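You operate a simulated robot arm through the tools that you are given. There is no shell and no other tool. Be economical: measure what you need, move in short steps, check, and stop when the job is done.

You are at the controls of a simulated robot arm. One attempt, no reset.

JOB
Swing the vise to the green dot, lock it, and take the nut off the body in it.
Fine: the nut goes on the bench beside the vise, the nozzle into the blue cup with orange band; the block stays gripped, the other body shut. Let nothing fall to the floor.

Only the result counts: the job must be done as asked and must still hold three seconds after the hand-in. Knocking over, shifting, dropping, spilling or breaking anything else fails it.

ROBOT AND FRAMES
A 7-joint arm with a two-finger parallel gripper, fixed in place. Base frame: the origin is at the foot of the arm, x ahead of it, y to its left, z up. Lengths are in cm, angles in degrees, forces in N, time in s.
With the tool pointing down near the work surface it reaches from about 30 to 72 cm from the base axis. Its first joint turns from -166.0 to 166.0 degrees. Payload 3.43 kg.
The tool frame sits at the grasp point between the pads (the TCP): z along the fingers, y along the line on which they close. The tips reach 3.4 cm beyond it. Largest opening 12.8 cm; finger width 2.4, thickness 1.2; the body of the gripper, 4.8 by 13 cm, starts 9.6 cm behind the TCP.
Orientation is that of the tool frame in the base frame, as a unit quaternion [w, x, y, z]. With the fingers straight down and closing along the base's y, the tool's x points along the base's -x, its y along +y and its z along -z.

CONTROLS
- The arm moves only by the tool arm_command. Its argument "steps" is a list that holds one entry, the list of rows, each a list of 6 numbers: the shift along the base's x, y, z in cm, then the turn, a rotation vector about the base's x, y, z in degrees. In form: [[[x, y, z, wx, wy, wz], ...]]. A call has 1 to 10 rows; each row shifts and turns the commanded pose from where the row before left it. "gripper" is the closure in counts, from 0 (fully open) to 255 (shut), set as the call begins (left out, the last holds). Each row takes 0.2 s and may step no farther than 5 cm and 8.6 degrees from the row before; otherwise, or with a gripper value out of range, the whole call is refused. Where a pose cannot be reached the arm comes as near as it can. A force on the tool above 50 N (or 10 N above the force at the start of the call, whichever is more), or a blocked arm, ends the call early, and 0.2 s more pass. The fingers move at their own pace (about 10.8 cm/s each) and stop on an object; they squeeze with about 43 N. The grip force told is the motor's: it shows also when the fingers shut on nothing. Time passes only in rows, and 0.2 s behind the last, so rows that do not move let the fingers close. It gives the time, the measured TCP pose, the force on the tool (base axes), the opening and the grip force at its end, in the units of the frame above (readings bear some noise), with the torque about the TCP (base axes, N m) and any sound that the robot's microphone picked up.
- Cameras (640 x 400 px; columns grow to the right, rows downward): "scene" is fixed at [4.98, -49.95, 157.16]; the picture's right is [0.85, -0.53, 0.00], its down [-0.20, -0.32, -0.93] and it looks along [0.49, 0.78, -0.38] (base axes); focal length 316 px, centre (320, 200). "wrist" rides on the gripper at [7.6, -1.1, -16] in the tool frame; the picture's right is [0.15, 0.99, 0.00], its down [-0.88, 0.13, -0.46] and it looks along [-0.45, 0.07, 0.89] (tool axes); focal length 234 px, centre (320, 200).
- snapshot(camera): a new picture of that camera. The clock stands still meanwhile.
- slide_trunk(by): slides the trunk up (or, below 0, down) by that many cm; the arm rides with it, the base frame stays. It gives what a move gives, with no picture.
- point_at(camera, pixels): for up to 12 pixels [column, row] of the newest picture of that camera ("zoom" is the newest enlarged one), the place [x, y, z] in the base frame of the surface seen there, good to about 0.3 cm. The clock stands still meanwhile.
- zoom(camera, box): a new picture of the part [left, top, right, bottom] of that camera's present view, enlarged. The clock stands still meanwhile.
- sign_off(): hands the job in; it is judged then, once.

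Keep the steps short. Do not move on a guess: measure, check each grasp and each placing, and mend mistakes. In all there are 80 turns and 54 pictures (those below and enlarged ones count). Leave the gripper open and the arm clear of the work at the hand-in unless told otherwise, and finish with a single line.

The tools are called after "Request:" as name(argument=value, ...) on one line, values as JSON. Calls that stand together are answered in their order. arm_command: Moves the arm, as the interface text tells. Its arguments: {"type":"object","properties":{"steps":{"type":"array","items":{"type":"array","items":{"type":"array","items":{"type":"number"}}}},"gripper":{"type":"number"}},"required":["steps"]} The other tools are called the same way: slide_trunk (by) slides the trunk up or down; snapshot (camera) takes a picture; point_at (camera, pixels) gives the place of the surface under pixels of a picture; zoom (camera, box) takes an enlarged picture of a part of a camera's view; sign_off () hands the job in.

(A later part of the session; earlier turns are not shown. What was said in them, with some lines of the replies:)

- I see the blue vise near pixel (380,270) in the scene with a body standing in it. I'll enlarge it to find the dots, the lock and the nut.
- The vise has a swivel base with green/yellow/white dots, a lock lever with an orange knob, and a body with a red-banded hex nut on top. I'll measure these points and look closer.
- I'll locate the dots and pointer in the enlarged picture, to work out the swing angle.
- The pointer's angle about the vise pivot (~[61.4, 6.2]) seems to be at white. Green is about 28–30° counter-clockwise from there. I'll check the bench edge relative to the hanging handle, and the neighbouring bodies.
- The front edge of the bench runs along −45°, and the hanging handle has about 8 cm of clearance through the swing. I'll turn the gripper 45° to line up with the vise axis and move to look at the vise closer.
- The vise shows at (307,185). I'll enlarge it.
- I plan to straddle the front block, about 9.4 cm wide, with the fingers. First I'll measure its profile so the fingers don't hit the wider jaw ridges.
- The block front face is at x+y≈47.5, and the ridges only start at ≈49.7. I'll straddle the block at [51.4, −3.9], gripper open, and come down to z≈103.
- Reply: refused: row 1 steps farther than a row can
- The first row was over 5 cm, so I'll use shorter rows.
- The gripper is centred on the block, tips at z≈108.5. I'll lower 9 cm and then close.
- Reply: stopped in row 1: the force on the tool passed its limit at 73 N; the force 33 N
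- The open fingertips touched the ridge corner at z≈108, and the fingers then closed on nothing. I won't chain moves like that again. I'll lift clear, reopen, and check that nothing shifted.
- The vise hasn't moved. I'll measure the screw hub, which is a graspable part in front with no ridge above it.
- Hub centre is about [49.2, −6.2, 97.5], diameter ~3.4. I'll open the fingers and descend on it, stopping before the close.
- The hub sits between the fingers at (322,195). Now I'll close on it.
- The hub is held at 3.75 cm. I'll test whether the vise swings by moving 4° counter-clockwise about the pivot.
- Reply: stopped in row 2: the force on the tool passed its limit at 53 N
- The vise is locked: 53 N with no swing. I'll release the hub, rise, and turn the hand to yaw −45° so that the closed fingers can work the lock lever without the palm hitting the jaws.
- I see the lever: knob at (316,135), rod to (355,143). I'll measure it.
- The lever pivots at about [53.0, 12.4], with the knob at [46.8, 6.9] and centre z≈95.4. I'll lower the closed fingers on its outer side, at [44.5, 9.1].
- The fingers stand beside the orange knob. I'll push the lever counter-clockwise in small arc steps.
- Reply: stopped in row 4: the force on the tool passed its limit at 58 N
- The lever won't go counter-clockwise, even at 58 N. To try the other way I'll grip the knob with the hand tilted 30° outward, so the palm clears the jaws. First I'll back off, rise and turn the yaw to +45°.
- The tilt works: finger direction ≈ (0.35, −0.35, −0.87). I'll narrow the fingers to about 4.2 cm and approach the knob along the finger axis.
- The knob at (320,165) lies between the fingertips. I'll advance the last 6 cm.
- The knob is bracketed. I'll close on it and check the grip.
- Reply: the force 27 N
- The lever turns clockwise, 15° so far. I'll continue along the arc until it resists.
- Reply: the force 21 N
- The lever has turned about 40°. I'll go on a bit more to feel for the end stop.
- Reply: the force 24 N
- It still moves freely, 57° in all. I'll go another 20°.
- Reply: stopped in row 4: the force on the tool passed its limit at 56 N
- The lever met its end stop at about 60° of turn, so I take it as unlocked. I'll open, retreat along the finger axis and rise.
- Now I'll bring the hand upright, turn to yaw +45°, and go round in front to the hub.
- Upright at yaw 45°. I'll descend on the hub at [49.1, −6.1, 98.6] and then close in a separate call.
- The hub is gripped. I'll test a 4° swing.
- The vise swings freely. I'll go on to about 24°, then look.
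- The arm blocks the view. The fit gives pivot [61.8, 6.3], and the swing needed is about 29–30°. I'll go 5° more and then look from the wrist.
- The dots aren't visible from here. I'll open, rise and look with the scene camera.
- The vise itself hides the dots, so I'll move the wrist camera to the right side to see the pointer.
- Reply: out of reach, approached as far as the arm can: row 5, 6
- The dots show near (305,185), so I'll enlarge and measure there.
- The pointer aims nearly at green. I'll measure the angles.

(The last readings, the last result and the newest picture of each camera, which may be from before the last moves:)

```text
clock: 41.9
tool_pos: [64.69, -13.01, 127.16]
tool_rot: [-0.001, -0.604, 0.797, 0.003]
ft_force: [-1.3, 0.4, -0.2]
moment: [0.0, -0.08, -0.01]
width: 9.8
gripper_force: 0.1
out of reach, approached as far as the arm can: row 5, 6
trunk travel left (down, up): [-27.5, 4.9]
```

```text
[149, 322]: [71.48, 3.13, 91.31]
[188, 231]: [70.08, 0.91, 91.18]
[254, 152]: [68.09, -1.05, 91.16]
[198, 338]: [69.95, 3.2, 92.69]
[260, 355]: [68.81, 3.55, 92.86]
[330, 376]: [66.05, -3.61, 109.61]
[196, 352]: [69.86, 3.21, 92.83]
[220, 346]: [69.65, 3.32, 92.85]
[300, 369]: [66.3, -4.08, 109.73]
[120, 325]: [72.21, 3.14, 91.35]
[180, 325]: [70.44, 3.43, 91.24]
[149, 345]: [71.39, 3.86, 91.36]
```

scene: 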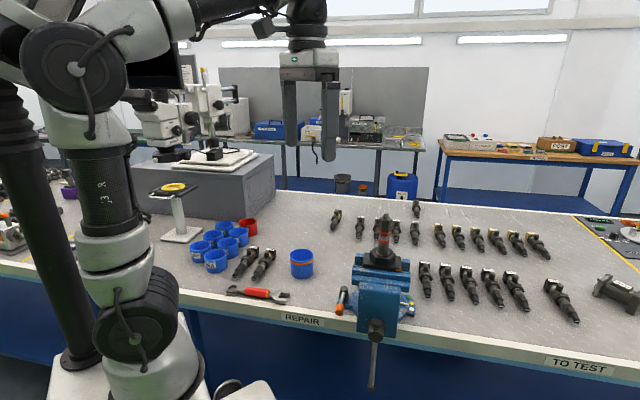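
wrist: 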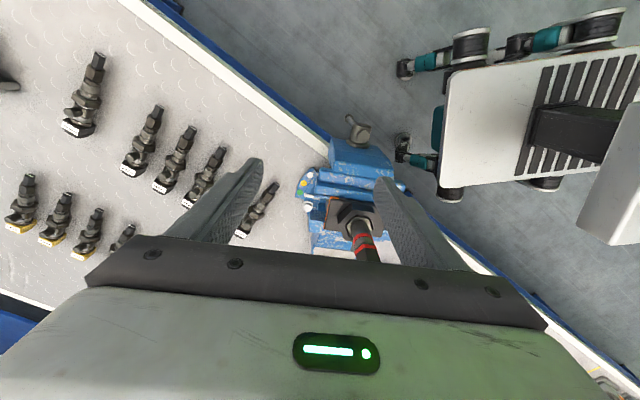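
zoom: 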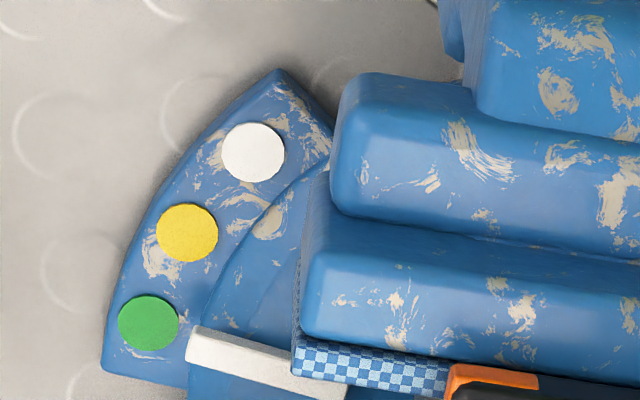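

The pointer is about 3° short of green, toward yellow. I'll regrip the hub and add 3°. First I return above it and check the pose.

Request:
arm_command(steps=[[[-2, 0.5, 0, 0, 0, 0], [-3, 0.8, 0, 0, 0, 0], [-3, 0.9, 0, 0, 0, 0], [0, 0, 0, 0, 0, 0]]])

```text
clock: 42.9
tool_pos: [56.56, -10.59, 127.03]
tool_rot: [-0.001, -0.603, 0.798, 0.004]
ft_force: [-0.3, -0.6, 0.0]
moment: [-0.02, 0.02, 0.0]
width: 9.78
gripper_force: 0.0
trunk travel left (down, up): [-27.5, 4.9]
```

I'm above the hub and will go down to z≈98.5.

Request:
arm_command(steps=[[[0.15, -0.2, -4.8, 0, 0, 0], [0, 0, -4.8, 0, 0, 0], [0, 0, -4.8, 0, 0, 0], [0, 0, -4.8, 0, 0, 0], [0, 0, -4.8, 0, 0, 0], [0, 0, -4.5, 0, 0, 0], [0, 0, 0, 0, 0, 0]]])

Request:
arm_command(steps=[[[0, 0, 0, 0, 0, 0], [0, 0, 0, 0, 0, 0], [0, 0, 0, 0, 0, 0], [0, 0, 0, 0, 0, 0]]], gripper=255)

```text
clock: 44.5
tool_pos: [56.54, -10.94, 98.47]
tool_rot: [-0.001, -0.604, 0.797, 0.003]
ft_force: [-0.3, 0.2, -0.5]
moment: [-0.04, 0.04, -0.01]
width: 9.79
gripper_force: 0.0
trunk travel left (down, up): [-27.5, 4.9]
```

```text
clock: 45.5
tool_pos: [56.51, -10.95, 98.53]
tool_rot: [-0.001, -0.603, 0.798, 0.004]
ft_force: [5.2, -0.5, -2.0]
moment: [-0.02, -0.13, -0.95]
width: 3.71
gripper_force: 45.1
trunk travel left (down, up): [-27.5, 4.9]
```

Gripped. I'll swing 3.2° more.

Request:
arm_command(steps=[[[0.48, -0.14, 0, 0, 0, 1.6], [0.48, -0.12, 0, 0, 0, 1.6], [0, 0, 0, 0, 0, 0], [0, 0, 0, 0, 0, 0]]])

```text
clock: 46.5
tool_pos: [57.37, -11.3, 98.5]
tool_rot: [-0.002, -0.626, 0.78, 0.005]
ft_force: [-10.9, 0.6, 0.1]
moment: [0.26, 0.21, -1.26]
width: 3.76
gripper_force: 45.6
trunk travel left (down, up): [-27.5, 4.9]
```

Moved 3°. I'll release, rise and look again from the right side.

Request:
arm_command(steps=[[[0, 0, 0, 0, 0, 0], [0, 0, 0, 0, 0, 0], [0, 0, 4.8, 0, 0, 0], [0, 0, 4.8, 0, 0, 0], [0, 0, 4.8, 0, 0, 0], [0, 0, 4.8, 0, 0, 0], [1, -0.5, 4.7, 0, 0, 0], [1.5, -0.5, 4, 0, 0, 0], [3, -0.7, 0, 0, 0, 0], [1.5, 0, 0, 0, 0, 0]]], gripper=60)

Request:
zoom(camera="wrist", box=[265, 155, 361, 215])

```text
clock: 48.7
tool_pos: [64.82, -12.74, 126.26]
tool_rot: [-0.002, -0.626, 0.779, 0.004]
ft_force: [1.4, 0.4, -0.6]
moment: [0.04, 0.06, -0.03]
width: 9.76
gripper_force: 0.1
trunk travel left (down, up): [-27.5, 4.9]
```

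```text
6.67 times, centred on (313, 185) of wrist
```

zoom: 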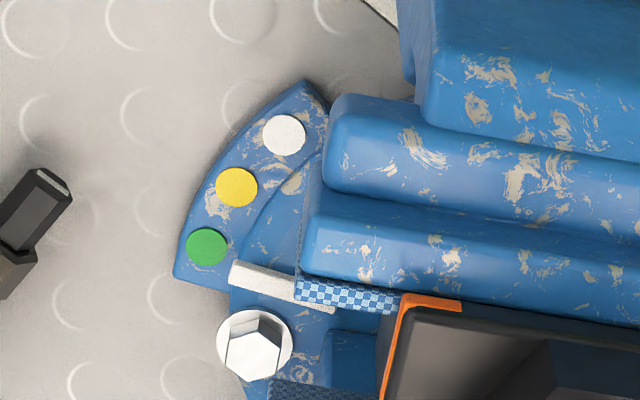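

Request:
point_at(camera="zoom", pixels=[[207, 247], [236, 187], [284, 134], [238, 271], [250, 276], [262, 281], [275, 285], [285, 289], [234, 265], [231, 278]])

```text
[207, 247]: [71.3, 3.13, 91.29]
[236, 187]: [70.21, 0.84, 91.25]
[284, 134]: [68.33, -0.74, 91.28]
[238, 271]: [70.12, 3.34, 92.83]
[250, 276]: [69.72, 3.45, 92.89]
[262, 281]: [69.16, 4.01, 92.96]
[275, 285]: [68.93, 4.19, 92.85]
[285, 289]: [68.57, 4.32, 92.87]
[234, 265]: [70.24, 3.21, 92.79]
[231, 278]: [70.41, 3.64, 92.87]
```

Pointer and green now agree within about 0.5° (−18.5° against −18.1°). Next I lock it. I'll bring the closed fingers round the front to the lever side, turning yaw to 0.

Request:
arm_command(steps=[[[-4.5, 0, 0.7, 0, 0, 0], [-4.5, 0, 0.7, 0, 0, 0], [-4.5, 0, 0.7, 0, 0, 0], [-4.5, 0, 0, 0, 0, -7.7], [-4, 0, 0, 0, 0, -7.7], [0, 4.6, 0, 0, 0, -7.7], [0, 4.6, 0, 0, 0, -7.7], [0, 4.6, 0, 0, 0, -7.7], [0, 4.6, 0, 0, 0, -7.7], [0, 4.6, 0, 0, 0, -7.7]]], gripper=255)

Request:
arm_command(steps=[[[0.5, 4, -4, 0, 0, -7.7], [0.5, 4, -4, 0, 0, -7.7], [0, 2, -4, 0, 0, -7.7], [0, 0, 0, 0, 0, 0]]])

Request:
snapshot(camera="wrist")

```text
clock: 50.9
tool_pos: [42.53, 10.28, 128.44]
tool_rot: [0.0, -0.204, 0.979, 0.004]
ft_force: [-0.8, 0.0, -0.3]
moment: [0.01, 0.02, -0.04]
width: 0.01
gripper_force: 33.3
trunk travel left (down, up): [-27.5, 4.9]
```

```text
refused: row 1 steps farther than a row can; nothing moved
```

```text
18 pictures are left
```

wrist: 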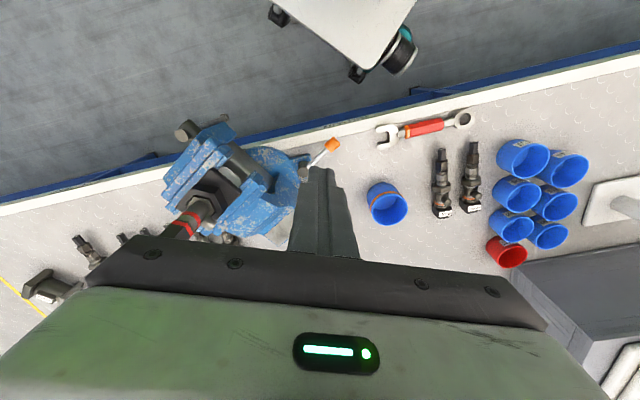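

The lever knob shows at (333,145). I'll measure the lever and the cup.

Request:
point_at(camera="wrist", pixels=[[333, 145], [325, 151], [315, 158], [305, 172], [386, 197], [387, 205], [190, 215], [184, 225], [385, 137]])

```text
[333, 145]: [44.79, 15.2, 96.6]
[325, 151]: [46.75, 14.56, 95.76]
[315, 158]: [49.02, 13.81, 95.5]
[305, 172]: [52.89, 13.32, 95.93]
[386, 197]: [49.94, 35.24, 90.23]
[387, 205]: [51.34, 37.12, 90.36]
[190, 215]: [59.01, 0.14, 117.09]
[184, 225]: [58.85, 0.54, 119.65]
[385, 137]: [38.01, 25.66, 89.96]
```

The lever lies at 162° about [53, 12.6]. I'll put the closed fingers at [46.1, 18.2], on its far side, at z 98.

Request:
arm_command(steps=[[[1.2, 2.7, -3.5, 0, 0, -7.8], [1.2, 2.6, -3.5, 0, 0, -7.8], [1.2, 2.6, -3.5, 0, 0, -7.8], [0, 0, -4.5, 0, 0, 0], [0, 0, -4.5, 0, 0, 0], [0, 0, -4.5, 0, 0, 0], [0, 0, -4.5, 0, 0, 0], [0, 0, -1.9, 0, 0, 0], [0, 0, 0, 0, 0, 0]]])

```text
clock: 52.9
tool_pos: [46.21, 18.05, 98.14]
tool_rot: [0.001, -0.002, 1.0, 0.003]
ft_force: [0.4, 0.3, -0.3]
moment: [0.04, 0.01, 0.01]
width: 0.01
gripper_force: 33.2
trunk travel left (down, up): [-27.5, 4.9]
```

I'll push the lever counter-clockwise along its arc.

Request:
arm_command(steps=[[[-0.4, -0.84, 0, 0, 0, 3], [-0.45, -0.78, 0, 0, 0, 3], [-0.37, -0.82, 0, 0, 0, 4], [-0.28, -0.86, 0, 0, 0, 4], [-0.19, -0.88, 0, 0, 0, 4], [-0.1, -0.89, 0, 0, 0, 4], [0, -0.9, 0, 0, 0, 4], [0.09, -0.9, 0, 0, 0, 4]]])

Request:
arm_command(steps=[[[0.19, -0.88, 0, 0, 0, 4], [0.27, -0.85, 0, 0, 0, 4], [0.36, -0.83, 0, 0, 0, 0], [0.44, -0.8, 0, 0, 0, 0], [0.5, -0.75, 0, 0, 0, 0]]])

```text
clock: 54.7
tool_pos: [44.64, 11.01, 98.04]
tool_rot: [-0.001, -0.262, 0.965, 0.003]
ft_force: [0.0, 0.1, 0.5]
moment: [0.01, -0.03, 0.01]
width: 0.0
gripper_force: 33.2
trunk travel left (down, up): [-27.5, 4.9]
```

```text
clock: 55.9
tool_pos: [45.48, 8.35, 97.98]
tool_rot: [-0.005, -0.334, 0.942, 0.011]
ft_force: [-8.9, 8.7, 8.4]
moment: [0.26, 0.14, 0.16]
width: 0.0
gripper_force: 33.1
trunk travel left (down, up): [-27.5, 4.9]
stopped in row 5: the force on the tool passed its limit at 56 N (the readings are from after the stop); the commanded pose is now the measured one
```

It stopped at the same place as in the locked test ([45.5, 8.35], 56 N). I'll press once more, then back off and look.

Request:
arm_command(steps=[[[0.6, -0.7, 0, 0, 0, 0], [0.6, -0.7, 0, 0, 0, 0], [0.6, -0.7, 0, 0, 0, 0], [0, 0, 0, 0, 0, 0]]])

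Request:
arm_command(steps=[[[-1, 1, 0, 0, 0, 0], [-1, 1, 0, 0, 0, 0], [0, 0, 4.8, 0, 0, 0], [0, 0, 4.8, 0, 0, 0], [0, 0, 4.8, 0, 0, 0], [0, 0, 4.8, 0, 0, 0], [0, 0, 4.8, 0, 0, 0], [0, 0, 4.8, 0, 0, 0], [0, 0, 0, 0, 0, 0]]])

Request:
zoom(camera="scene", box=[328, 190, 448, 310])

```text
clock: 56.4
tool_pos: [45.74, 8.46, 97.84]
tool_rot: [-0.009, -0.338, 0.941, 0.016]
ft_force: [-8.8, 9.6, 7.1]
moment: [0.25, 0.13, 0.13]
width: 0.0
gripper_force: 32.8
trunk travel left (down, up): [-27.5, 4.9]
stopped in row 2: the force on the tool passed its limit at 56 N (the readings are from after the stop); the commanded pose is now the measured one
```

```text
clock: 58.4
tool_pos: [44.04, 10.19, 126.69]
tool_rot: [-0.009, -0.337, 0.941, 0.015]
ft_force: [-0.8, 0.9, -0.1]
moment: [-0.01, -0.01, 0.0]
width: 0.0
gripper_force: 33.0
trunk travel left (down, up): [-27.5, 4.9]
```

```text
3.33 times, centred on (388, 250) of scene
```

zoom: 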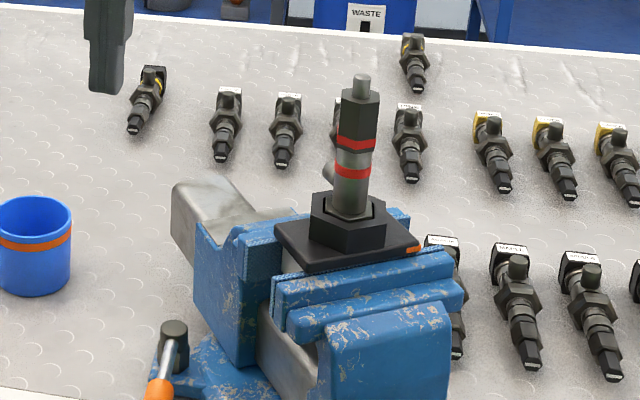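

The lever is back at the locked place and the vise sits at green. Now the nut: I'll measure the upright body.

Request:
zoom(camera="scene", box=[376, 208, 408, 238])

Request:
point_at(camera="zoom", pixels=[[320, 50], [320, 25], [270, 90], [320, 100], [390, 95], [270, 180], [310, 190], [380, 190], [320, 230], [310, 320], [380, 120], [260, 130]])

```text
13.33 times, centred on (392, 223) of scene
```

zoom: 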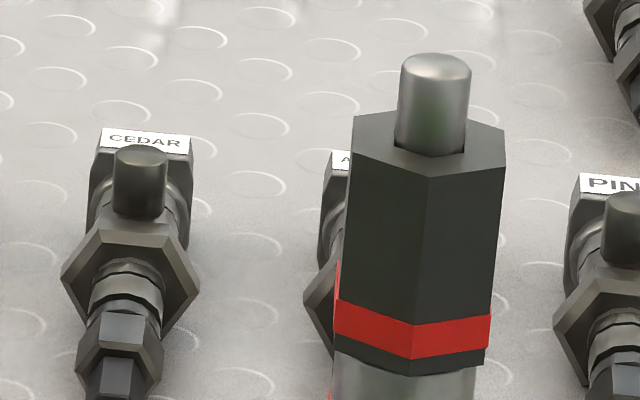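

```text
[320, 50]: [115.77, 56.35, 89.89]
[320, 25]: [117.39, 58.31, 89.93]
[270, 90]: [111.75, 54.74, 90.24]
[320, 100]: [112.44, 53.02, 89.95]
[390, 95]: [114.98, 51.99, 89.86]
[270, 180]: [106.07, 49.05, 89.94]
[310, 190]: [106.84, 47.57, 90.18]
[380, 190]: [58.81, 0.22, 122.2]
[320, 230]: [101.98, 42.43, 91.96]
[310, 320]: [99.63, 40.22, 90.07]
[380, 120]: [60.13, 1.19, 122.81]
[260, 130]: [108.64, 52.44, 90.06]
```

I'll take the nut's vertices and the nozzle from this enlarged picture.

Request:
point_at(camera="zoom", pixels=[[427, 185], [360, 165], [495, 175], [422, 250], [357, 220], [494, 220], [390, 130], [432, 62], [430, 100], [470, 150], [412, 368], [410, 390]])

```text
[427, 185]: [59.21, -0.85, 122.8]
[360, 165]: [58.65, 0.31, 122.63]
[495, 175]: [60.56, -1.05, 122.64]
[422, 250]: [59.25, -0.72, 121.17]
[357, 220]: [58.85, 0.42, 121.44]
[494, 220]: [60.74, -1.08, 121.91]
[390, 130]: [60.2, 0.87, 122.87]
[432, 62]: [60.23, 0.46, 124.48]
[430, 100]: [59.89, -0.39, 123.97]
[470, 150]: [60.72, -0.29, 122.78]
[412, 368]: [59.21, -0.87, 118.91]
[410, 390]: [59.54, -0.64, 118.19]
```

Nut: flats normal to ~10°/70°/130°, ~2.5 cm across, axis at [60.25, 0.1], z 118.9–122.8, nozzle tip to 124.7. Yaw 40° fits the flats already. I'll go above it with the fingers 5 cm open.

Request:
arm_command(steps=[[[0, 0, 4.5, 0, 0, 0], [3.6, -2.2, 0, 0, 0, 0.3], [4.2, -2.6, 0, 0, 0, 0.3], [4.2, -2.6, 0, 0, 0, 0], [4.2, -2.7, 0, 0, 0, 0], [0, 0, 0, 0, 0, 0]]], gripper=150)

Request:
zoom(camera="wrist", box=[240, 120, 400, 260])

```text
clock: 59.8
tool_pos: [60.1, -0.47, 131.29]
tool_rot: [-0.01, -0.342, 0.94, 0.014]
ft_force: [0.3, 0.1, -0.3]
moment: [0.01, 0.06, 0.0]
width: 5.27
gripper_force: 0.0
trunk travel left (down, up): [-27.5, 4.9]
```

```text
2.86 times, centred on (320, 190) of wrist
```

zoom: 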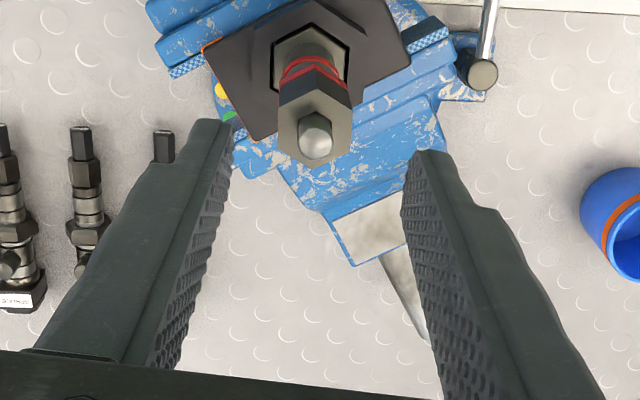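

The nut is between the fingers with its flats parallel to the pads. I'll correct the 2° tilt and the 0.5 cm offset, then lower to z 122.5.

Request:
arm_command(steps=[[[0.1, 0.5, 0, -1.1, -1.6, 0], [0, 0, 0, 0, 0, 0], [0, 0, -3, 0, 0, 0], [0, 0, -3, 0, 0, 0], [0, 0, -2.8, 0, 0, 0], [0, 0, 0, 0, 0, 0]]])

Request:
arm_command(steps=[[[0, 0, 0, 0, 0, 0], [0, 0, 0, 0, 0, 0], [0, 0, 0, 0, 0, 0]]], gripper=255)

```text
clock: 61.2
tool_pos: [60.0, 0.38, 122.34]
tool_rot: [0.0, -0.342, 0.94, 0.002]
ft_force: [0.1, -0.4, 0.4]
moment: [0.05, 0.0, -0.02]
width: 5.27
gripper_force: 0.0
trunk travel left (down, up): [-27.5, 4.9]
```

```text
clock: 62.0
tool_pos: [60.14, 0.24, 122.27]
tool_rot: [0.0, -0.341, 0.94, 0.001]
ft_force: [3.5, -9.7, -0.2]
moment: [-0.87, -0.32, 0.14]
width: 3.08
gripper_force: 42.8
trunk travel left (down, up): [-27.5, 4.9]
```

Held at 3.08 cm. I'll try turning 8° counter-clockwise and read the torque.

Request:
arm_command(steps=[[[0, 0, 0, 0, 0, 4], [0, 0, 0, 0, 0, 4], [0, 0, 0, 0, 0, 0]]])

```text
clock: 62.8
tool_pos: [60.2, 0.26, 122.37]
tool_rot: [0.0, -0.407, 0.914, 0.001]
ft_force: [4.8, -10.8, 0.2]
moment: [-1.03, -0.41, -0.01]
width: 3.1
gripper_force: 43.0
trunk travel left (down, up): [-27.5, 4.9]
```

It turned with almost no torque. I'll turn 32° more and check that the nut actually turns.

Request:
arm_command(steps=[[[0, 0, 0, 0, 0, 8], [0, 0, 0, 0, 0, 8], [0, 0, 0, 0, 0, 8], [0, 0, 0, 0, 0, 8], [0, 0, 0, 0, 0, 0]]])

Request:
zoom(camera="scene", box=[376, 208, 416, 248])

```text
clock: 64.0
tool_pos: [60.24, 0.34, 122.28]
tool_rot: [0.0, -0.644, 0.765, 0.002]
ft_force: [8.7, -15.3, -1.2]
moment: [-1.45, -0.84, 0.01]
width: 3.09
gripper_force: 43.4
trunk travel left (down, up): [-27.5, 4.9]
```

```text
10.00 times, centred on (396, 228) of scene
```

zoom: 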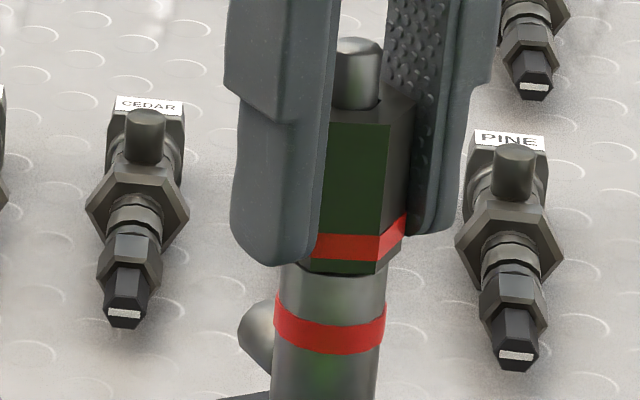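

The nut turns with the fingers while the body and side port stay still. I'll turn 40° more.

Request:
arm_command(steps=[[[0, 0, 0, 0, 0, 8], [0, 0, 0, 0, 0, 8], [0, 0, 0, 0, 0, 8], [0, 0, 0, 0, 0, 8], [0, 0, 0, 0, 0, 8], [0, 0, 0, 0, 0, 8], [0, 0, 0, 0, 0, 8], [0, 0, 0, 0, 0, 8], [0, 0, 0, 0, 0, 0]]])

```text
clock: 66.0
tool_pos: [60.22, 0.49, 122.43]
tool_rot: [-0.001, 0.952, -0.308, -0.001]
ft_force: [16.6, -10.8, 7.4]
moment: [-0.95, -1.31, -0.01]
width: 3.07
gripper_force: 43.0
trunk travel left (down, up): [-27.5, 4.9]
```

Force z is now +7, so the nut is rising and counter-clockwise is the right way. I'll continue, lifting a little each step and easing the side force.

Request:
arm_command(steps=[[[0.1, -0.1, 0.05, 0, 0, 8], [0.1, -0.05, 0.04, 0, 0, 8], [0, 0, 0.04, 0, 0, 8], [0, 0, 0.04, 0, 0, 8], [0, 0, 0.04, 0, 0, 8], [0, 0, 0.04, 0, 0, 8], [0, 0, 0.04, 0, 0, 8], [0, 0, 0.04, 0, 0, 8]]])

```text
clock: 67.8
tool_pos: [60.42, 0.14, 122.39]
tool_rot: [0.001, 0.971, 0.241, -0.004]
ft_force: [0.5, -0.3, -0.9]
moment: [0.05, 0.11, -0.05]
width: 3.08
gripper_force: 43.0
trunk travel left (down, up): [-27.5, 4.9]
```

Forces dropped to nearly zero, so the nut may be off the thread. I'll look.

Request:
zoom(camera="scene", box=[376, 208, 416, 248])

```text
10.00 times, centred on (396, 228) of scene
```

zoom: 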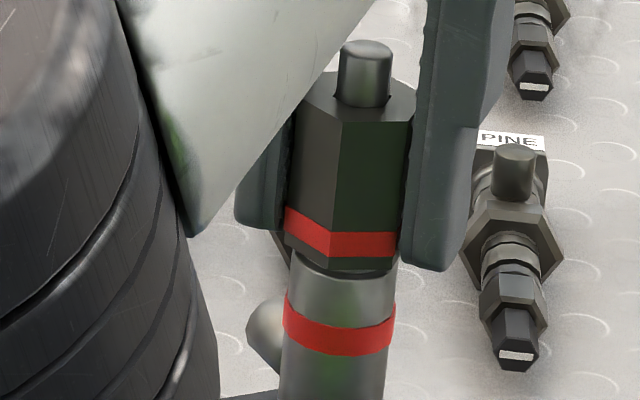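

The nut has risen slightly. I'll keep turning and test for free lift with a small upward bias.

Request:
arm_command(steps=[[[0, 0, 0.05, 0, 0, 8], [0, 0, 0.05, 0, 0, 8], [0, 0, 0.05, 0, 0, 8], [0, 0, 0.05, 0, 0, 8], [0, 0, 0.05, 0, 0, 8], [0, 0, 0.05, 0, 0, 8], [0, 0, 0.05, 0, 0, 8], [0, 0, 0.05, 0, 0, 8]]])

```text
clock: 68.3
tool_pos: [57.38, 0.73, 121.77]
tool_rot: [0.015, 0.952, 0.305, 0.007]
ft_force: [17.8, -13.4, 8.2]
moment: [-1.68, -0.97, -0.7]
width: 3.75
gripper_force: 42.6
out of reach, approached as far as the arm can: row 1, 2
trunk travel left (down, up): [-27.5, 4.9]
stopped in row 2: the force on the tool passed its limit at 84 N (the readings are from after the stop); the commanded pose is now the measured one
```

The wrist hit its limit and the tool was pushed 3 cm off. I'll see what state things are in before moving.

Request:
zoom(camera="scene", box=[366, 198, 426, 278])

Request:
snapshot(camera="wrist")

```text
5.00 times, centred on (396, 238) of scene
```

zoom: 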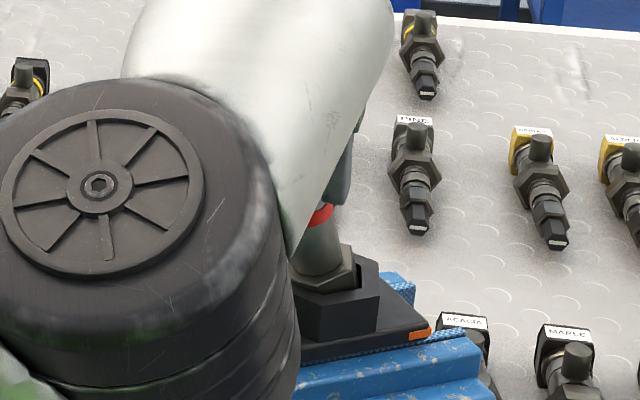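

```text
11 pictures are left
```

wrist: 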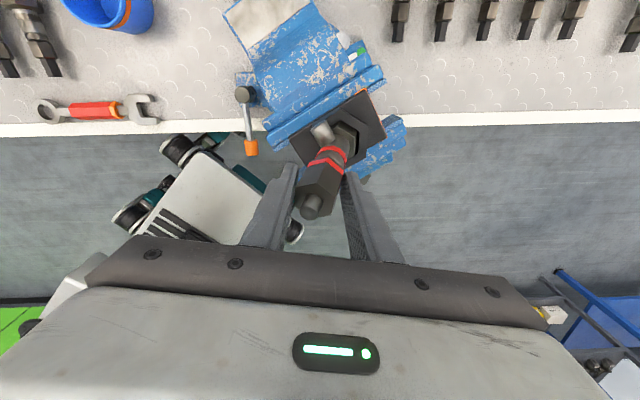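

The body is tilted in its socket but the nut is still held. I'll bring it gently back upright to [60.3, 0.2], reversing the motion.

Request:
arm_command(steps=[[[0.6, -0.1, 0.1, 0.35, 0.3, -1.5], [0.6, -0.1, 0.1, 0.35, 0.3, -1.5], [0.6, -0.1, 0.1, 0.35, 0.3, -1.5], [0.6, -0.1, 0.1, 0.35, 0.3, -1.5], [0.55, -0.1, 0.1, 0, 0, -1.5], [0, 0, 0, 0, 0, 0]]])

Request:
zoom(camera="scene", box=[366, 198, 426, 278])

```text
clock: 69.7
tool_pos: [60.03, 0.43, 122.11]
tool_rot: [-0.001, 0.969, 0.246, -0.004]
ft_force: [-8.7, -20.3, -6.5]
moment: [-2.0, 0.76, -0.09]
width: 3.16
gripper_force: 42.5
trunk travel left (down, up): [-27.5, 4.9]
```

```text
5.00 times, centred on (396, 238) of scene
```

zoom: 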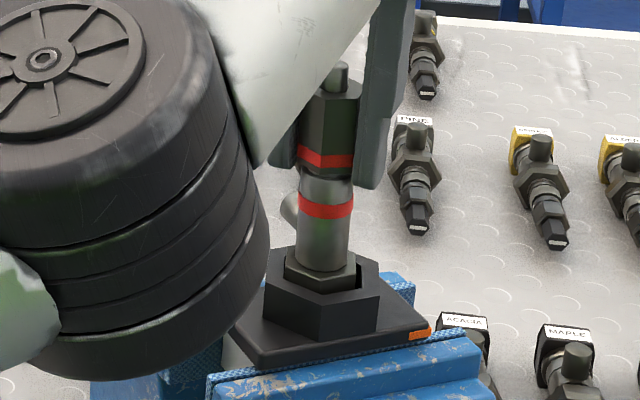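

The body is upright again but seems a few mm high in its socket. I'll ease the side force and lower gently until it seats.

Request:
arm_command(steps=[[[0.1, -0.15, -0.15, 0, 0, 0], [0.1, -0.15, -0.2, 0, 0, 0], [0, 0, -0.2, 0, 0, 0], [0, 0, -0.2, 0, 0, 0], [0, 0, 0, 0, 0, 0]]])

```text
clock: 70.9
tool_pos: [60.28, 0.42, 121.69]
tool_rot: [-0.003, 0.969, 0.248, -0.001]
ft_force: [-4.4, -12.4, 2.8]
moment: [-1.16, 0.43, -0.05]
width: 3.16
gripper_force: 42.7
trunk travel left (down, up): [-27.5, 4.9]
```

Z force changed sign, so it is nearly seated. I'll go a little more.

Request:
arm_command(steps=[[[0, -0.15, -0.2, 0, 0, 0], [0, -0.15, -0.2, 0, 0, 0], [0, 0, -0.2, 0, 0, 0], [0, 0, 0, 0, 0, 0]]])

Request:
zoom(camera="scene", box=[376, 208, 426, 268])

```text
clock: 71.9
tool_pos: [60.24, 0.26, 121.36]
tool_rot: [-0.001, 0.969, 0.248, 0.002]
ft_force: [8.5, -0.8, 43.5]
moment: [-0.33, -0.34, -0.02]
width: 3.15
gripper_force: 42.6
trunk travel left (down, up): [-27.5, 4.9]
```

```text
6.67 times, centred on (401, 238) of scene
```

zoom: 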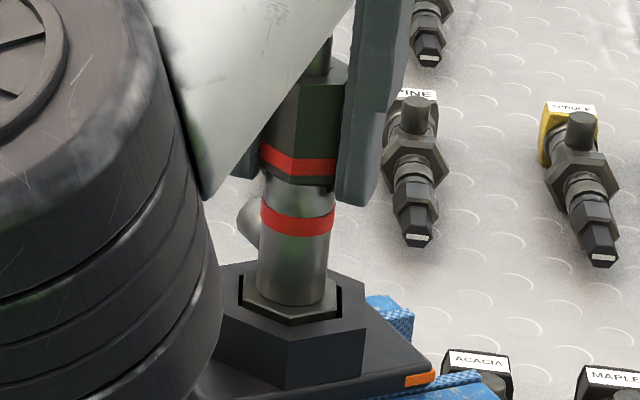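

The body is seated and upright. I'll relieve the downward force, open, rise clear and wind the wrist back for a new grip.

Request:
arm_command(steps=[[[0, 0, 0.4, 0, 0, 0], [0, 0, 0.2, 0, 0, 0]]])

Request:
arm_command(steps=[[[0, 0, 0, 0, 0, 0], [0, 0, 0, 0, 0, 0], [0, 0, 3, 0, 0, 0], [0, 0, 3, 0, 0, 0], [0, 0, 3, 0, 0, -8.5], [0, 0, 0, 0, 0, -8.5], [0, 0, 0, 0, 0, -8.5], [0, 0, 0, 0, 0, -8.5], [0, 0, 0, 0, 0, -8.5], [0, 0, 0, 0, 0, -8.5]]], gripper=150)

Request:
arm_command(steps=[[[0, 0, 0, 0, 0, -8.5], [0, 0, 0, 0, 0, -8.5], [0, 0, 0, 0, 0, -8.5], [0, 0, 0, 0, 0, -8.5], [0, 0, 0, 0, 0, -8.5], [0, 0, 0, 0, 0, -8.5], [0, 0, 0, 0, 0, -8.5], [0, 0, 0, 0, 0, -8.5], [0, 0, 0, 0, 0, -8.5], [0, 0, 0, 0, 0, -8.5]]])

Request:
arm_command(steps=[[[0, 0, 0, 0, 0, -8.5], [0, 0, 0, 0, 0, -8.5], [0, 0, 0, 0, 0, -8.5], [0, 0, 0, 0, 0, -8.5], [0, 0, 0, 0, 0, -8.5], [0, 0, 0, 0, 0, -8.5], [0, 0, 0, 0, 0, -8.5], [0, 0, 0, 0, 0, -8.5], [0, 0, 0, 0, 0, -8.5], [0, 0, 0, 0, 0, 0]]])

Request:
zoom(camera="scene", box=[376, 208, 416, 248])

```text
clock: 72.5
tool_pos: [60.14, 0.17, 121.49]
tool_rot: [-0.003, 0.969, 0.248, -0.002]
ft_force: [5.6, 4.3, 17.6]
moment: [0.14, -0.5, -0.01]
width: 3.12
gripper_force: 42.9
trunk travel left (down, up): [-27.5, 4.9]
```

```text
clock: 74.7
tool_pos: [58.92, 0.86, 129.91]
tool_rot: [-0.003, 0.981, -0.196, 0.0]
ft_force: [-0.3, 0.6, 0.0]
moment: [0.01, 0.02, 0.03]
width: 5.3
gripper_force: 0.0
out of reach, approached as far as the arm can: row 3, 4
trunk travel left (down, up): [-27.5, 4.9]
```

```text
clock: 76.9
tool_pos: [58.95, 0.85, 129.98]
tool_rot: [0.002, -0.592, 0.806, 0.0]
ft_force: [-0.5, -0.2, 0.8]
moment: [-0.02, 0.06, -0.02]
width: 5.28
gripper_force: 0.0
trunk travel left (down, up): [-27.5, 4.9]
```

```text
clock: 79.1
tool_pos: [58.74, 0.91, 129.95]
tool_rot: [0.002, 0.033, 0.999, -0.001]
ft_force: [0.4, 0.1, 0.4]
moment: [0.02, 0.03, 0.0]
width: 5.29
gripper_force: 0.0
trunk travel left (down, up): [-27.5, 4.9]
```

```text
10.00 times, centred on (396, 228) of scene
```

zoom: 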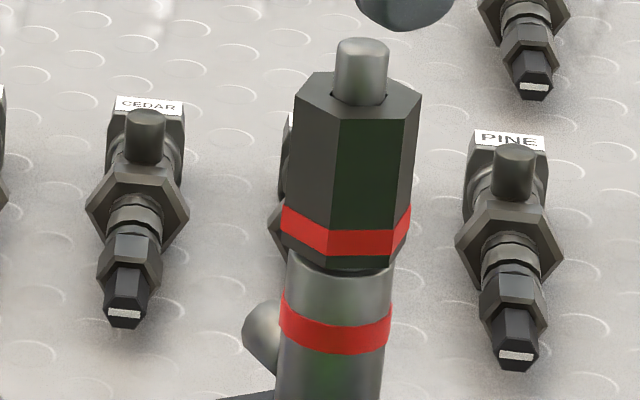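

The nut stands well, turned to yaw-equivalent −32°. I'll turn there, recentre over [60.2, 0.2] and lower.

Request:
arm_command(steps=[[[0.5, -0.25, 0.5, 0, 0, -7], [0.5, -0.25, 0, 0, 0, -7], [0.5, -0.2, 0, 0, 0, -7], [0, 0, 0, 0, 0, -7], [0, 0, -2, 0, 0, 0], [0, 0, 0, 0, 0, 0]]])

Request:
zoom(camera="wrist", box=[240, 120, 400, 260])

```text
clock: 80.5
tool_pos: [60.19, 0.12, 128.3]
tool_rot: [0.001, 0.275, 0.961, -0.002]
ft_force: [-0.5, -0.6, -0.5]
moment: [-0.01, -0.02, 0.01]
width: 5.29
gripper_force: 0.2
trunk travel left (down, up): [-27.5, 4.9]
```

```text
2.86 times, centred on (320, 190) of wrist
```

zoom: 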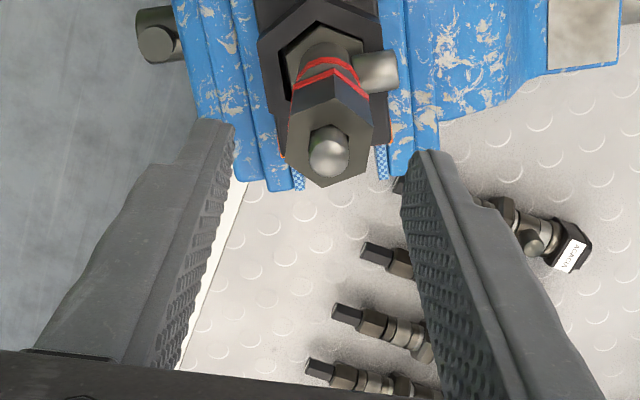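

Aligned. I'll lower to z 122.6 and close.

Request:
arm_command(steps=[[[0, 0.1, -2.9, 0, 0, 0], [0, 0, -2.8, 0, 0, 0], [0, 0, 0, 0, 0, 0]]])

Request:
arm_command(steps=[[[0, 0, 0, 0, 0, 0], [0, 0, 0, 0, 0, 0], [0, 0, 0, 0, 0, 0]]], gripper=255)

```text
clock: 81.3
tool_pos: [60.32, 0.27, 122.62]
tool_rot: [0.001, 0.274, 0.962, -0.002]
ft_force: [-0.3, -0.5, 0.7]
moment: [-0.04, -0.02, 0.0]
width: 5.28
gripper_force: 0.1
trunk travel left (down, up): [-27.5, 4.9]
```

```text
clock: 82.1
tool_pos: [60.25, 0.34, 122.8]
tool_rot: [0.001, 0.274, 0.962, -0.002]
ft_force: [1.3, 0.8, -0.3]
moment: [0.18, -0.14, 0.01]
width: 3.07
gripper_force: 42.7
trunk travel left (down, up): [-27.5, 4.9]
```

Held at 3.07 on the flats. I'll turn 80° counter-clockwise and watch the forces.

Request:
arm_command(steps=[[[0, 0, 0.01, 0, 0, 8], [0, 0, 0.01, 0, 0, 8], [0, 0, 0.01, 0, 0, 8], [0, 0, 0.01, 0, 0, 8], [0, 0, 0.01, 0, 0, 8], [0, 0, 0.01, 0, 0, 8], [0, 0, 0.01, 0, 0, 8], [0, 0, 0.01, 0, 0, 8], [0, 0, 0.01, 0, 0, 8], [0, 0, 0.01, 0, 0, 8]]])

```text
clock: 84.3
tool_pos: [60.33, 0.32, 122.65]
tool_rot: [0.003, -0.409, 0.912, -0.002]
ft_force: [-1.0, -2.8, 3.3]
moment: [-0.1, 0.24, 0.03]
width: 3.08
gripper_force: 43.3
trunk travel left (down, up): [-27.5, 4.9]
```

I'll continue 80° more, up to about yaw 128°.

Request:
arm_command(steps=[[[0, 0, 0.02, 0, 0, 8], [0, 0, 0.02, 0, 0, 8], [0, 0, 0.02, 0, 0, 8], [0, 0, 0.02, 0, 0, 8], [0, 0, 0.02, 0, 0, 8], [0, 0, 0.02, 0, 0, 8], [0, 0, 0.02, 0, 0, 8], [0, 0, 0.02, 0, 0, 8], [0, 0, 0.02, 0, 0, 8], [0, 0, 0.02, 0, 0, 8]]])

```text
clock: 86.5
tool_pos: [60.33, 0.24, 122.93]
tool_rot: [-0.003, 0.9, -0.435, -0.001]
ft_force: [0.0, 0.1, -1.0]
moment: [0.03, 0.0, -0.01]
width: 3.1
gripper_force: 43.1
trunk travel left (down, up): [-27.5, 4.9]
```

Forces are near zero again after about 330° total. I'll look at the gap.

Request:
zoom(camera="scene", box=[376, 208, 416, 248])

```text
10.00 times, centred on (396, 228) of scene
```

zoom: 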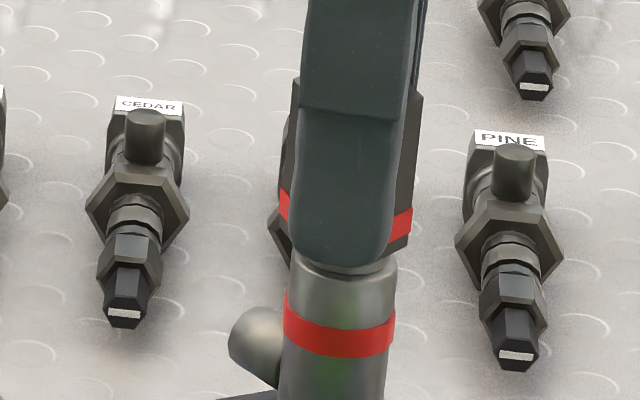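

It's rising slowly, about 0.25 cm so far. I'll turn 64° more, up to the wrist's safe limit.

Request:
arm_command(steps=[[[0, 0, 0.03, 0, 0, 8], [0, 0, 0.03, 0, 0, 8], [0, 0, 0.03, 0, 0, 8], [0, 0, 0.03, 0, 0, 8], [0, 0, 0.03, 0, 0, 8], [0, 0, 0.03, 0, 0, 8], [0, 0, 0.03, 0, 0, 8], [0, 0, 0.03, 0, 0, 8]]])

```text
clock: 88.3
tool_pos: [60.37, 0.18, 123.03]
tool_rot: [-0.001, 0.994, 0.106, -0.002]
ft_force: [0.9, -0.3, -0.3]
moment: [-0.06, -0.01, 0.01]
width: 3.05
gripper_force: 43.1
trunk travel left (down, up): [-27.5, 4.9]
```

Forces are zero and z follows. I'll test with a slow 0.6 cm lift, reading the load.

Request:
arm_command(steps=[[[0, 0, 0.2, 0, 0, 0], [0, 0, 0.2, 0, 0, 0], [0, 0, 0.2, 0, 0, 0], [0, 0, 0, 0, 0, 0], [0, 0, 0, 0, 0, 0]]])

Request:
zoom(camera="scene", box=[372, 208, 432, 268])

```text
clock: 89.5
tool_pos: [60.43, 0.24, 123.87]
tool_rot: [-0.002, 0.994, 0.106, -0.002]
ft_force: [0.4, -0.4, -1.0]
moment: [-0.01, 0.0, 0.0]
width: 3.07
gripper_force: 43.0
trunk travel left (down, up): [-27.5, 4.9]
```

```text
6.67 times, centred on (402, 238) of scene
```

zoom: 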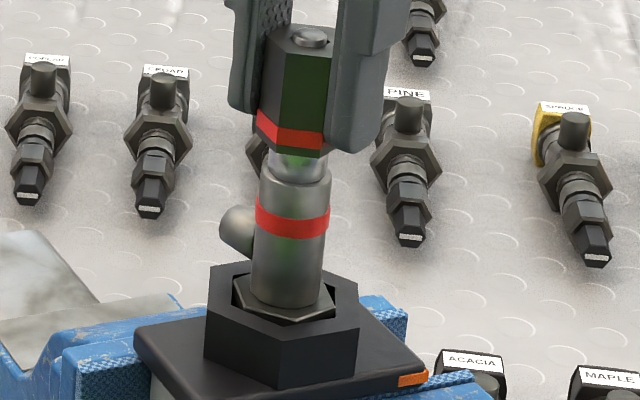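

The nut is off the thread and the nozzle stays standing on the body. I'll wind the wrist back (free nut) so the vertical lift stays within reach, then lift straight up.

Request:
arm_command(steps=[[[0, 0, 0.1, 0, 0, -8], [0, 0, 0.1, 0, 0, -8], [0, 0, 0.1, 0, 0, -8], [0, 0, 0, 0, 0, -8], [0, 0, 0, 0, 0, -8], [0, 0, 0, 0, 0, -8], [0, 0, 0, 0, 0, -8], [0, 0, 0, 0, 0, -8], [0, 0, 0, 0, 0, -8], [0, 0, 0, 0, 0, -8]]])

Request:
arm_command(steps=[[[0, 0, 0.8, 0, 0, 0], [0, 0, 0.8, 0, 0, 0], [0, 0, 0.8, 0, 0, 0], [0, 0, 0, 0, 0, 0]]])

```text
clock: 91.7
tool_pos: [60.3, 0.35, 123.99]
tool_rot: [-0.003, 0.828, -0.56, -0.001]
ft_force: [0.2, -0.4, 0.0]
moment: [-0.01, -0.02, 0.05]
width: 3.07
gripper_force: 43.2
trunk travel left (down, up): [-27.5, 4.9]
```

```text
clock: 92.7
tool_pos: [60.35, 0.42, 126.45]
tool_rot: [-0.002, 0.83, -0.558, 0.0]
ft_force: [-0.3, -0.3, -0.3]
moment: [-0.01, -0.03, -0.02]
width: 3.06
gripper_force: 43.5
trunk travel left (down, up): [-27.5, 4.9]
```

Lifting cleanly and in place. I'll raise 4.5 cm more, straight up.

Request:
arm_command(steps=[[[0, 0, 1, 0, 0, 0], [0, 0, 1, 0, 0, 0], [0, 0, 1.2, 0, 0, 0], [0, 0, 1.3, 0, 0, 0], [0, 0, 0, 0, 0, 0]]])

Request:
snapshot(camera="scene")

Request:
point_at(camera="scene", pixels=[[396, 206], [396, 226], [396, 230], [396, 235], [396, 222], [396, 218], [396, 214], [396, 210]])

```text
clock: 93.9
tool_pos: [60.27, 0.12, 130.93]
tool_rot: [-0.003, 0.83, -0.558, -0.001]
ft_force: [-1.2, -0.4, -0.4]
moment: [-0.02, -0.03, 0.02]
width: 3.05
gripper_force: 43.1
trunk travel left (down, up): [-27.5, 4.9]
```

```text
4 pictures are left
```

scene: 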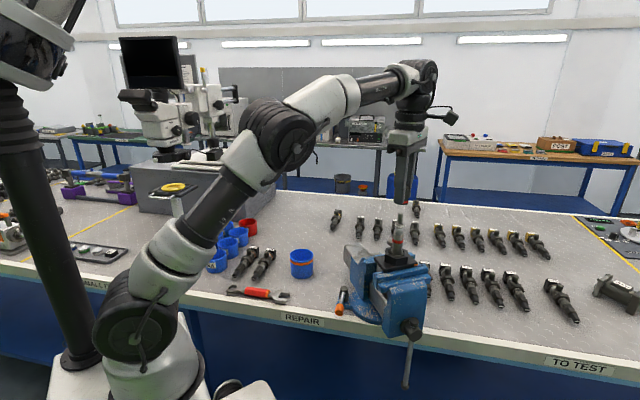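

```text
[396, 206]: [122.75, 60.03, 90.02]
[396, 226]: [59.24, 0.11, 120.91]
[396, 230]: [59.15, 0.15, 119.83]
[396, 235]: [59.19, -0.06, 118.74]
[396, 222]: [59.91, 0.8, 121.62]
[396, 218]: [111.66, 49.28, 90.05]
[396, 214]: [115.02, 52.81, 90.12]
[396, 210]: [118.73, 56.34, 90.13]
```

The nut is lifted and the nozzle seems to stand at column ~400. I'll measure it on this same picture (no new picture needed), along with a clear bench spot beside the vise.

Request:
point_at(camera="scene", pixels=[[400, 212], [400, 215], [400, 218], [400, 221], [400, 224], [400, 228], [402, 215], [400, 206], [340, 265], [320, 295], [302, 255], [328, 275]])

```text
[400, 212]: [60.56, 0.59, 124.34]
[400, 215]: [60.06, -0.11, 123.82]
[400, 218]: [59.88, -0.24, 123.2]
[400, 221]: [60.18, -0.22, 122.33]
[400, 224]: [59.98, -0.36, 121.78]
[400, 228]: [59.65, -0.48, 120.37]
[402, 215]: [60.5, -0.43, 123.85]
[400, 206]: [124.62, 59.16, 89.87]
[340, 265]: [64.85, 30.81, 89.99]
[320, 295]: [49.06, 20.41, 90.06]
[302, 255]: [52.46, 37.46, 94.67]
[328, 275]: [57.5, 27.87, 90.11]
```

The nozzle stands on the body, tip at [60.3, 0, 124.5]. I'll carry the nut to the free bench spot at [54, 23], turning back to yaw 40°.

Request:
arm_command(steps=[[[0, 0, 1.5, 0, 0, 0], [-0.7, 2.54, 0, 0, 0, -8], [-0.7, 2.54, 0, 0, 0, -8], [-0.7, 2.54, 0, 0, 0, -8], [-0.7, 2.54, 0, 0, 0, -8], [-0.7, 2.54, 0, 0, 0, -8], [-0.7, 2.54, 0, 0, 0, -8], [-0.7, 2.54, 0, 0, 0, -8], [-0.7, 2.54, 0, 0, 0, -8], [-0.7, 2.54, 0, 0, 0, -8]]])

Request:
arm_command(steps=[[[0, 0, -4.5, 0, 0, 0], [0, 0, -4.5, 0, 0, 0], [0, 0, -4.5, 0, 0, 0], [0, 0, -4.5, 0, 0, 0], [0, 0, -4.5, 0, 0, 0], [0, 0, -4.5, 0, 0, 0], [0, 0, -4.5, 0, 0, 0], [0, 0, -4, 0, 0, 0], [0, 0, 0, 0, 0, 0]]])

```text
clock: 96.1
tool_pos: [53.96, 23.11, 132.58]
tool_rot: [0.003, -0.343, 0.939, -0.001]
ft_force: [0.4, 0.5, -0.6]
moment: [0.01, 0.02, 0.0]
width: 3.08
gripper_force: 43.1
trunk travel left (down, up): [-27.5, 4.9]
```

```text
clock: 98.1
tool_pos: [54.09, 23.11, 97.2]
tool_rot: [0.003, -0.344, 0.939, -0.001]
ft_force: [0.0, -0.1, -0.7]
moment: [0.02, -0.01, 0.02]
width: 3.07
gripper_force: 43.5
trunk travel left (down, up): [-27.5, 4.9]
```

I'll lower gently to contact, with the bench at z 90.

Request:
arm_command(steps=[[[0, 0, -1, 0, 0, 0], [0, 0, -1, 0, 0, 0], [0, 0, -0.6, 0, 0, 0], [0, 0, -0.3, 0, 0, 0], [0, 0, -0.3, 0, 0, 0], [0, 0, 0, 0, 0, 0]]])

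```text
clock: 99.5
tool_pos: [54.12, 23.08, 93.84]
tool_rot: [0.003, -0.344, 0.939, -0.001]
ft_force: [-2.1, -1.2, 8.2]
moment: [0.1, 0.14, 0.04]
width: 3.06
gripper_force: 42.8
trunk travel left (down, up): [-27.5, 4.9]
```

The nut is on the bench (8 N up). I'll open and rise, checking that it stays.

Request:
arm_command(steps=[[[0, 0, 0, 0, 0, 0], [0, 0, 0, 0, 0, 0], [0, 0, 2, 0, 0, 0], [0, 0, 4, 0, 0, 0], [0, 0, 4.5, 0, 0, 0], [0, 0, 4.5, 0, 0, 0], [0, 0, 4.5, 0, 0, 0], [0, 0, 4.5, 0, 0, 0], [0, 0, 4.5, 0, 0, 0], [0, 0, 4.5, 0, 0, 0]]], gripper=165)

Request:
snapshot(camera="wrist")

Request:
point_at(camera="wrist", pixels=[[320, 190], [315, 160], [320, 170], [320, 180], [330, 180], [310, 180]])

```text
clock: 101.7
tool_pos: [54.31, 23.16, 126.68]
tool_rot: [0.002, -0.344, 0.939, 0.0]
ft_force: [-0.2, 0.0, 0.4]
moment: [0.03, -0.01, 0.0]
width: 4.55
gripper_force: 0.0
trunk travel left (down, up): [-27.5, 4.9]
```

```text
3 pictures are left
```

wrist: 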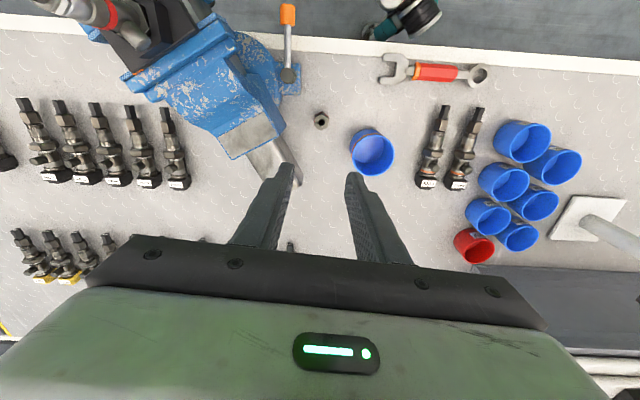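

```text
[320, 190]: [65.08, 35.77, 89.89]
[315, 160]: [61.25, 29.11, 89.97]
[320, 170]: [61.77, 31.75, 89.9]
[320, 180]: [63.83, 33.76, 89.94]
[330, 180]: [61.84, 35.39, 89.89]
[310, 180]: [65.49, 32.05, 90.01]
```

The nut stands at (321,119). I'll measure the cup rim and nut in this picture.

Request:
point_at(camera="wrist", pixels=[[321, 119], [352, 150], [392, 152], [375, 133], [372, 173], [374, 150], [110, 5], [355, 160], [388, 140]])

```text
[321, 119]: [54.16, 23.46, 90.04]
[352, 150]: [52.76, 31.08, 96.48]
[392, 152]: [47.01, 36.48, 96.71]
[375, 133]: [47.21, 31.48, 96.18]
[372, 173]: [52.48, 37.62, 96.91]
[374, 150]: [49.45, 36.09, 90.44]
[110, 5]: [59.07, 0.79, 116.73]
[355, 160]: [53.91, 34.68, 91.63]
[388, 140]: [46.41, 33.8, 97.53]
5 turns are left
```

Five turns remain, so I'll be exact. I'll go above the nozzle at [60.35, 0.2] and lower so that the tips are at z≈122.2, around its shaft.

Request:
arm_command(steps=[[[1.21, -4.59, 1, 0, 0, 0], [1.21, -4.59, 1, 0, 0, 0], [1.21, -4.59, 0.9, 0, 0, 0], [1.21, -4.59, 0, 0, 0, 0], [1.2, -4.6, 0, 0, 0, 0], [0, 0, 0, 0, 0, 0], [0, 0, -1.5, 0, 0, 0], [0, 0, -1.5, 0, 0, 0], [0, 0, -1, 0, 0, 0], [0, 0, 0, 0, 0, 0]]])

```text
clock: 103.9
tool_pos: [60.19, 0.13, 125.71]
tool_rot: [0.002, -0.343, 0.939, -0.002]
ft_force: [0.2, 0.3, 0.2]
moment: [-0.02, 0.0, -0.01]
width: 4.52
gripper_force: 0.0
trunk travel left (down, up): [-27.5, 4.9]
4 turns are left
```

In place. I'll close on the nozzle shaft, lift it 5 cm straight up and look.

Request:
arm_command(steps=[[[0, 0, 0, 0, 0, 0], [0, 0, 0, 0, 0, 0], [0, 0, 0, 0, 0, 0], [0, 0, 0.8, 0, 0, 0], [0, 0, 1.2, 0, 0, 0], [0, 0, 1.5, 0, 0, 0], [0, 0, 1.5, 0, 0, 0], [0, 0, 0, 0, 0, 0]]], gripper=255)

Request:
zoom(camera="scene", box=[360, 190, 440, 250])

```text
clock: 105.7
tool_pos: [60.08, 0.26, 130.79]
tool_rot: [0.003, -0.344, 0.939, -0.002]
ft_force: [0.1, -0.8, -0.7]
moment: [0.01, 0.0, 0.02]
width: 1.15
gripper_force: 42.9
trunk travel left (down, up): [-27.5, 4.9]
```

```text
6.67 times, centred on (400, 220) of scene
3 turns are left
```

zoom: 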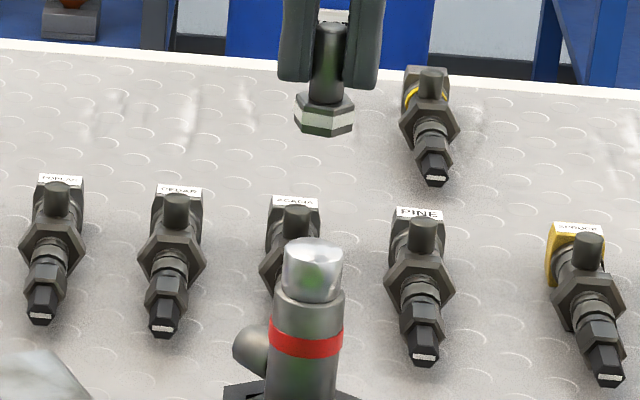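

The nozzle is held at 1.15 cm, its base ~2 cm below the tips. I'll carry it over the cup's centre [49.9, 34.3] and lower it inside, then look before releasing.

Request:
arm_command(steps=[[[-1.27, 4.255, 0, 0, 0, 0], [-1.27, 4.255, 0, 0, 0, 0], [-1.27, 4.255, 0, 0, 0, 0], [-1.27, 4.255, 0, 0, 0, 0], [-1.27, 4.255, 0, 0, 0, 0], [-1.27, 4.255, 0, 0, 0, 0], [-1.27, 4.255, 0, 0, 0, 0], [-1.27, 4.255, 0, 0, 0, 0], [0, 0, 0, 0, 0, 0]]])

Request:
arm_command(steps=[[[0, 0, -4.5, 0, 0, 0], [0, 0, -4.5, 0, 0, 0], [0, 0, -4.5, 0, 0, 0], [0, 0, -4.5, 0, 0, 0], [0, 0, -4.5, 0, 0, 0], [0, 0, -4.5, 0, 0, 0], [0, 0, -4.0, 0, 0, 0], [0, 0, -1.7, 0, 0, 0], [0, 0, -1.3, 0, 0, 0], [0, 0, 0, 0, 0, 0]]])

Request:
zoom(camera="scene", box=[260, 210, 420, 310])

```text
clock: 107.7
tool_pos: [50.18, 34.1, 130.69]
tool_rot: [0.001, -0.343, 0.939, -0.003]
ft_force: [-0.6, 0.6, -0.1]
moment: [-0.02, 0.01, 0.02]
width: 1.1
gripper_force: 43.9
trunk travel left (down, up): [-27.5, 4.9]
```

```text
clock: 109.9
tool_pos: [49.96, 34.17, 96.73]
tool_rot: [0.002, -0.344, 0.939, -0.002]
ft_force: [0.3, 0.4, -1.1]
moment: [0.0, 0.01, 0.01]
width: 1.1
gripper_force: 43.4
trunk travel left (down, up): [-27.5, 4.9]
```

```text
4.00 times, centred on (340, 260) of scene
2 turns are left
```

zoom: 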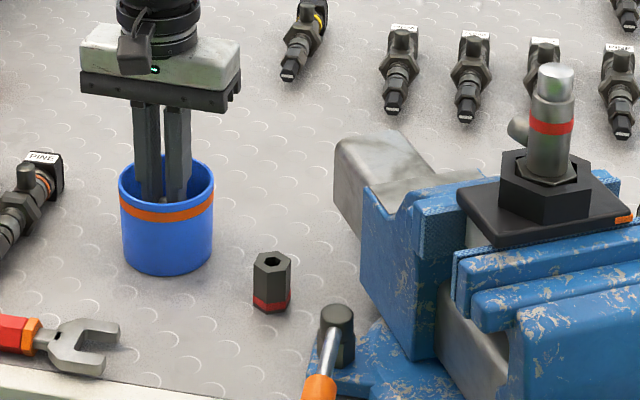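

The fingers and nozzle are inside the orange-banded cup, and the nut stands beside the vise. I'll lower 0.5 cm, open to ~3 cm, rise straight out, then open wide and look.

Request:
arm_command(steps=[[[0, 0, -0.3, 0, 0, 0], [0, 0, -0.2, 0, 0, 0], [0, 0, 0, 0, 0, 0]]])

Request:
arm_command(steps=[[[0, 0, 0, 0, 0, 0], [0, 0, 0, 0, 0, 0], [0, 0, 0, 0, 0, 0], [0, 0, 1.5, 0, 0, 0], [0, 0, 3, 0, 0, 0], [0, 0, 4.5, 0, 0, 0], [0, 0, 4.5, 0, 0, 0], [0, 0, 4.5, 0, 0, 0], [0, 0, 4.5, 0, 0, 0], [0, 0, 4.5, 0, 0, 0]]], gripper=197)

Request:
arm_command(steps=[[[0, 0, 4, 0, 0, 0], [0, 0, 4, 0, 0, 0], [0, 0, 0, 0, 0, 0]]], gripper=0)

Request:
snapshot(camera="wrist")

```text
clock: 110.7
tool_pos: [49.9, 34.1, 96.33]
tool_rot: [0.003, -0.343, 0.939, -0.003]
ft_force: [-0.1, 0.6, 0.2]
moment: [-0.01, -0.02, 0.0]
width: 1.09
gripper_force: 42.7
trunk travel left (down, up): [-27.5, 4.9]
```

```text
clock: 112.9
tool_pos: [49.8, 34.44, 123.3]
tool_rot: [0.002, -0.344, 0.939, -0.001]
ft_force: [0.5, 0.4, 0.5]
moment: [-0.01, -0.01, 0.02]
width: 2.89
gripper_force: 0.1
trunk travel left (down, up): [-27.5, 4.9]
```

```text
clock: 113.7
tool_pos: [49.75, 34.28, 131.15]
tool_rot: [0.001, -0.344, 0.939, -0.002]
ft_force: [0.3, 0.1, -0.1]
moment: [0.0, 0.02, 0.03]
width: 12.8
gripper_force: 0.1
trunk travel left (down, up): [-27.5, 4.9]
```

```text
0 pictures are left
1 turns are left
```

wrist: 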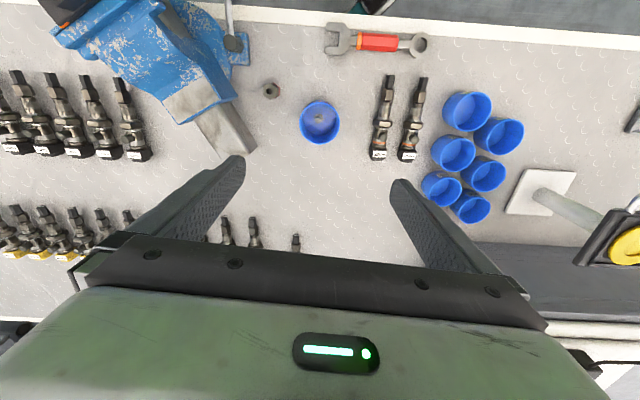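

The nozzle stands in the cup at (320,118), the nut is on the bench at (271,90), and the gripper is open and clear. I'll hand in now.

Request:
sign_off()

```text
The job is handed in.
```

The vise is swung to the green dot and its lever is back at the locked stop, the nut stands on the bench beside it, the nozzle is in the orange-banded cup, and the block is still gripped; while unscrewing, a wrist-limit slip tilted the gripped body in its socket, and I reseated it upright.
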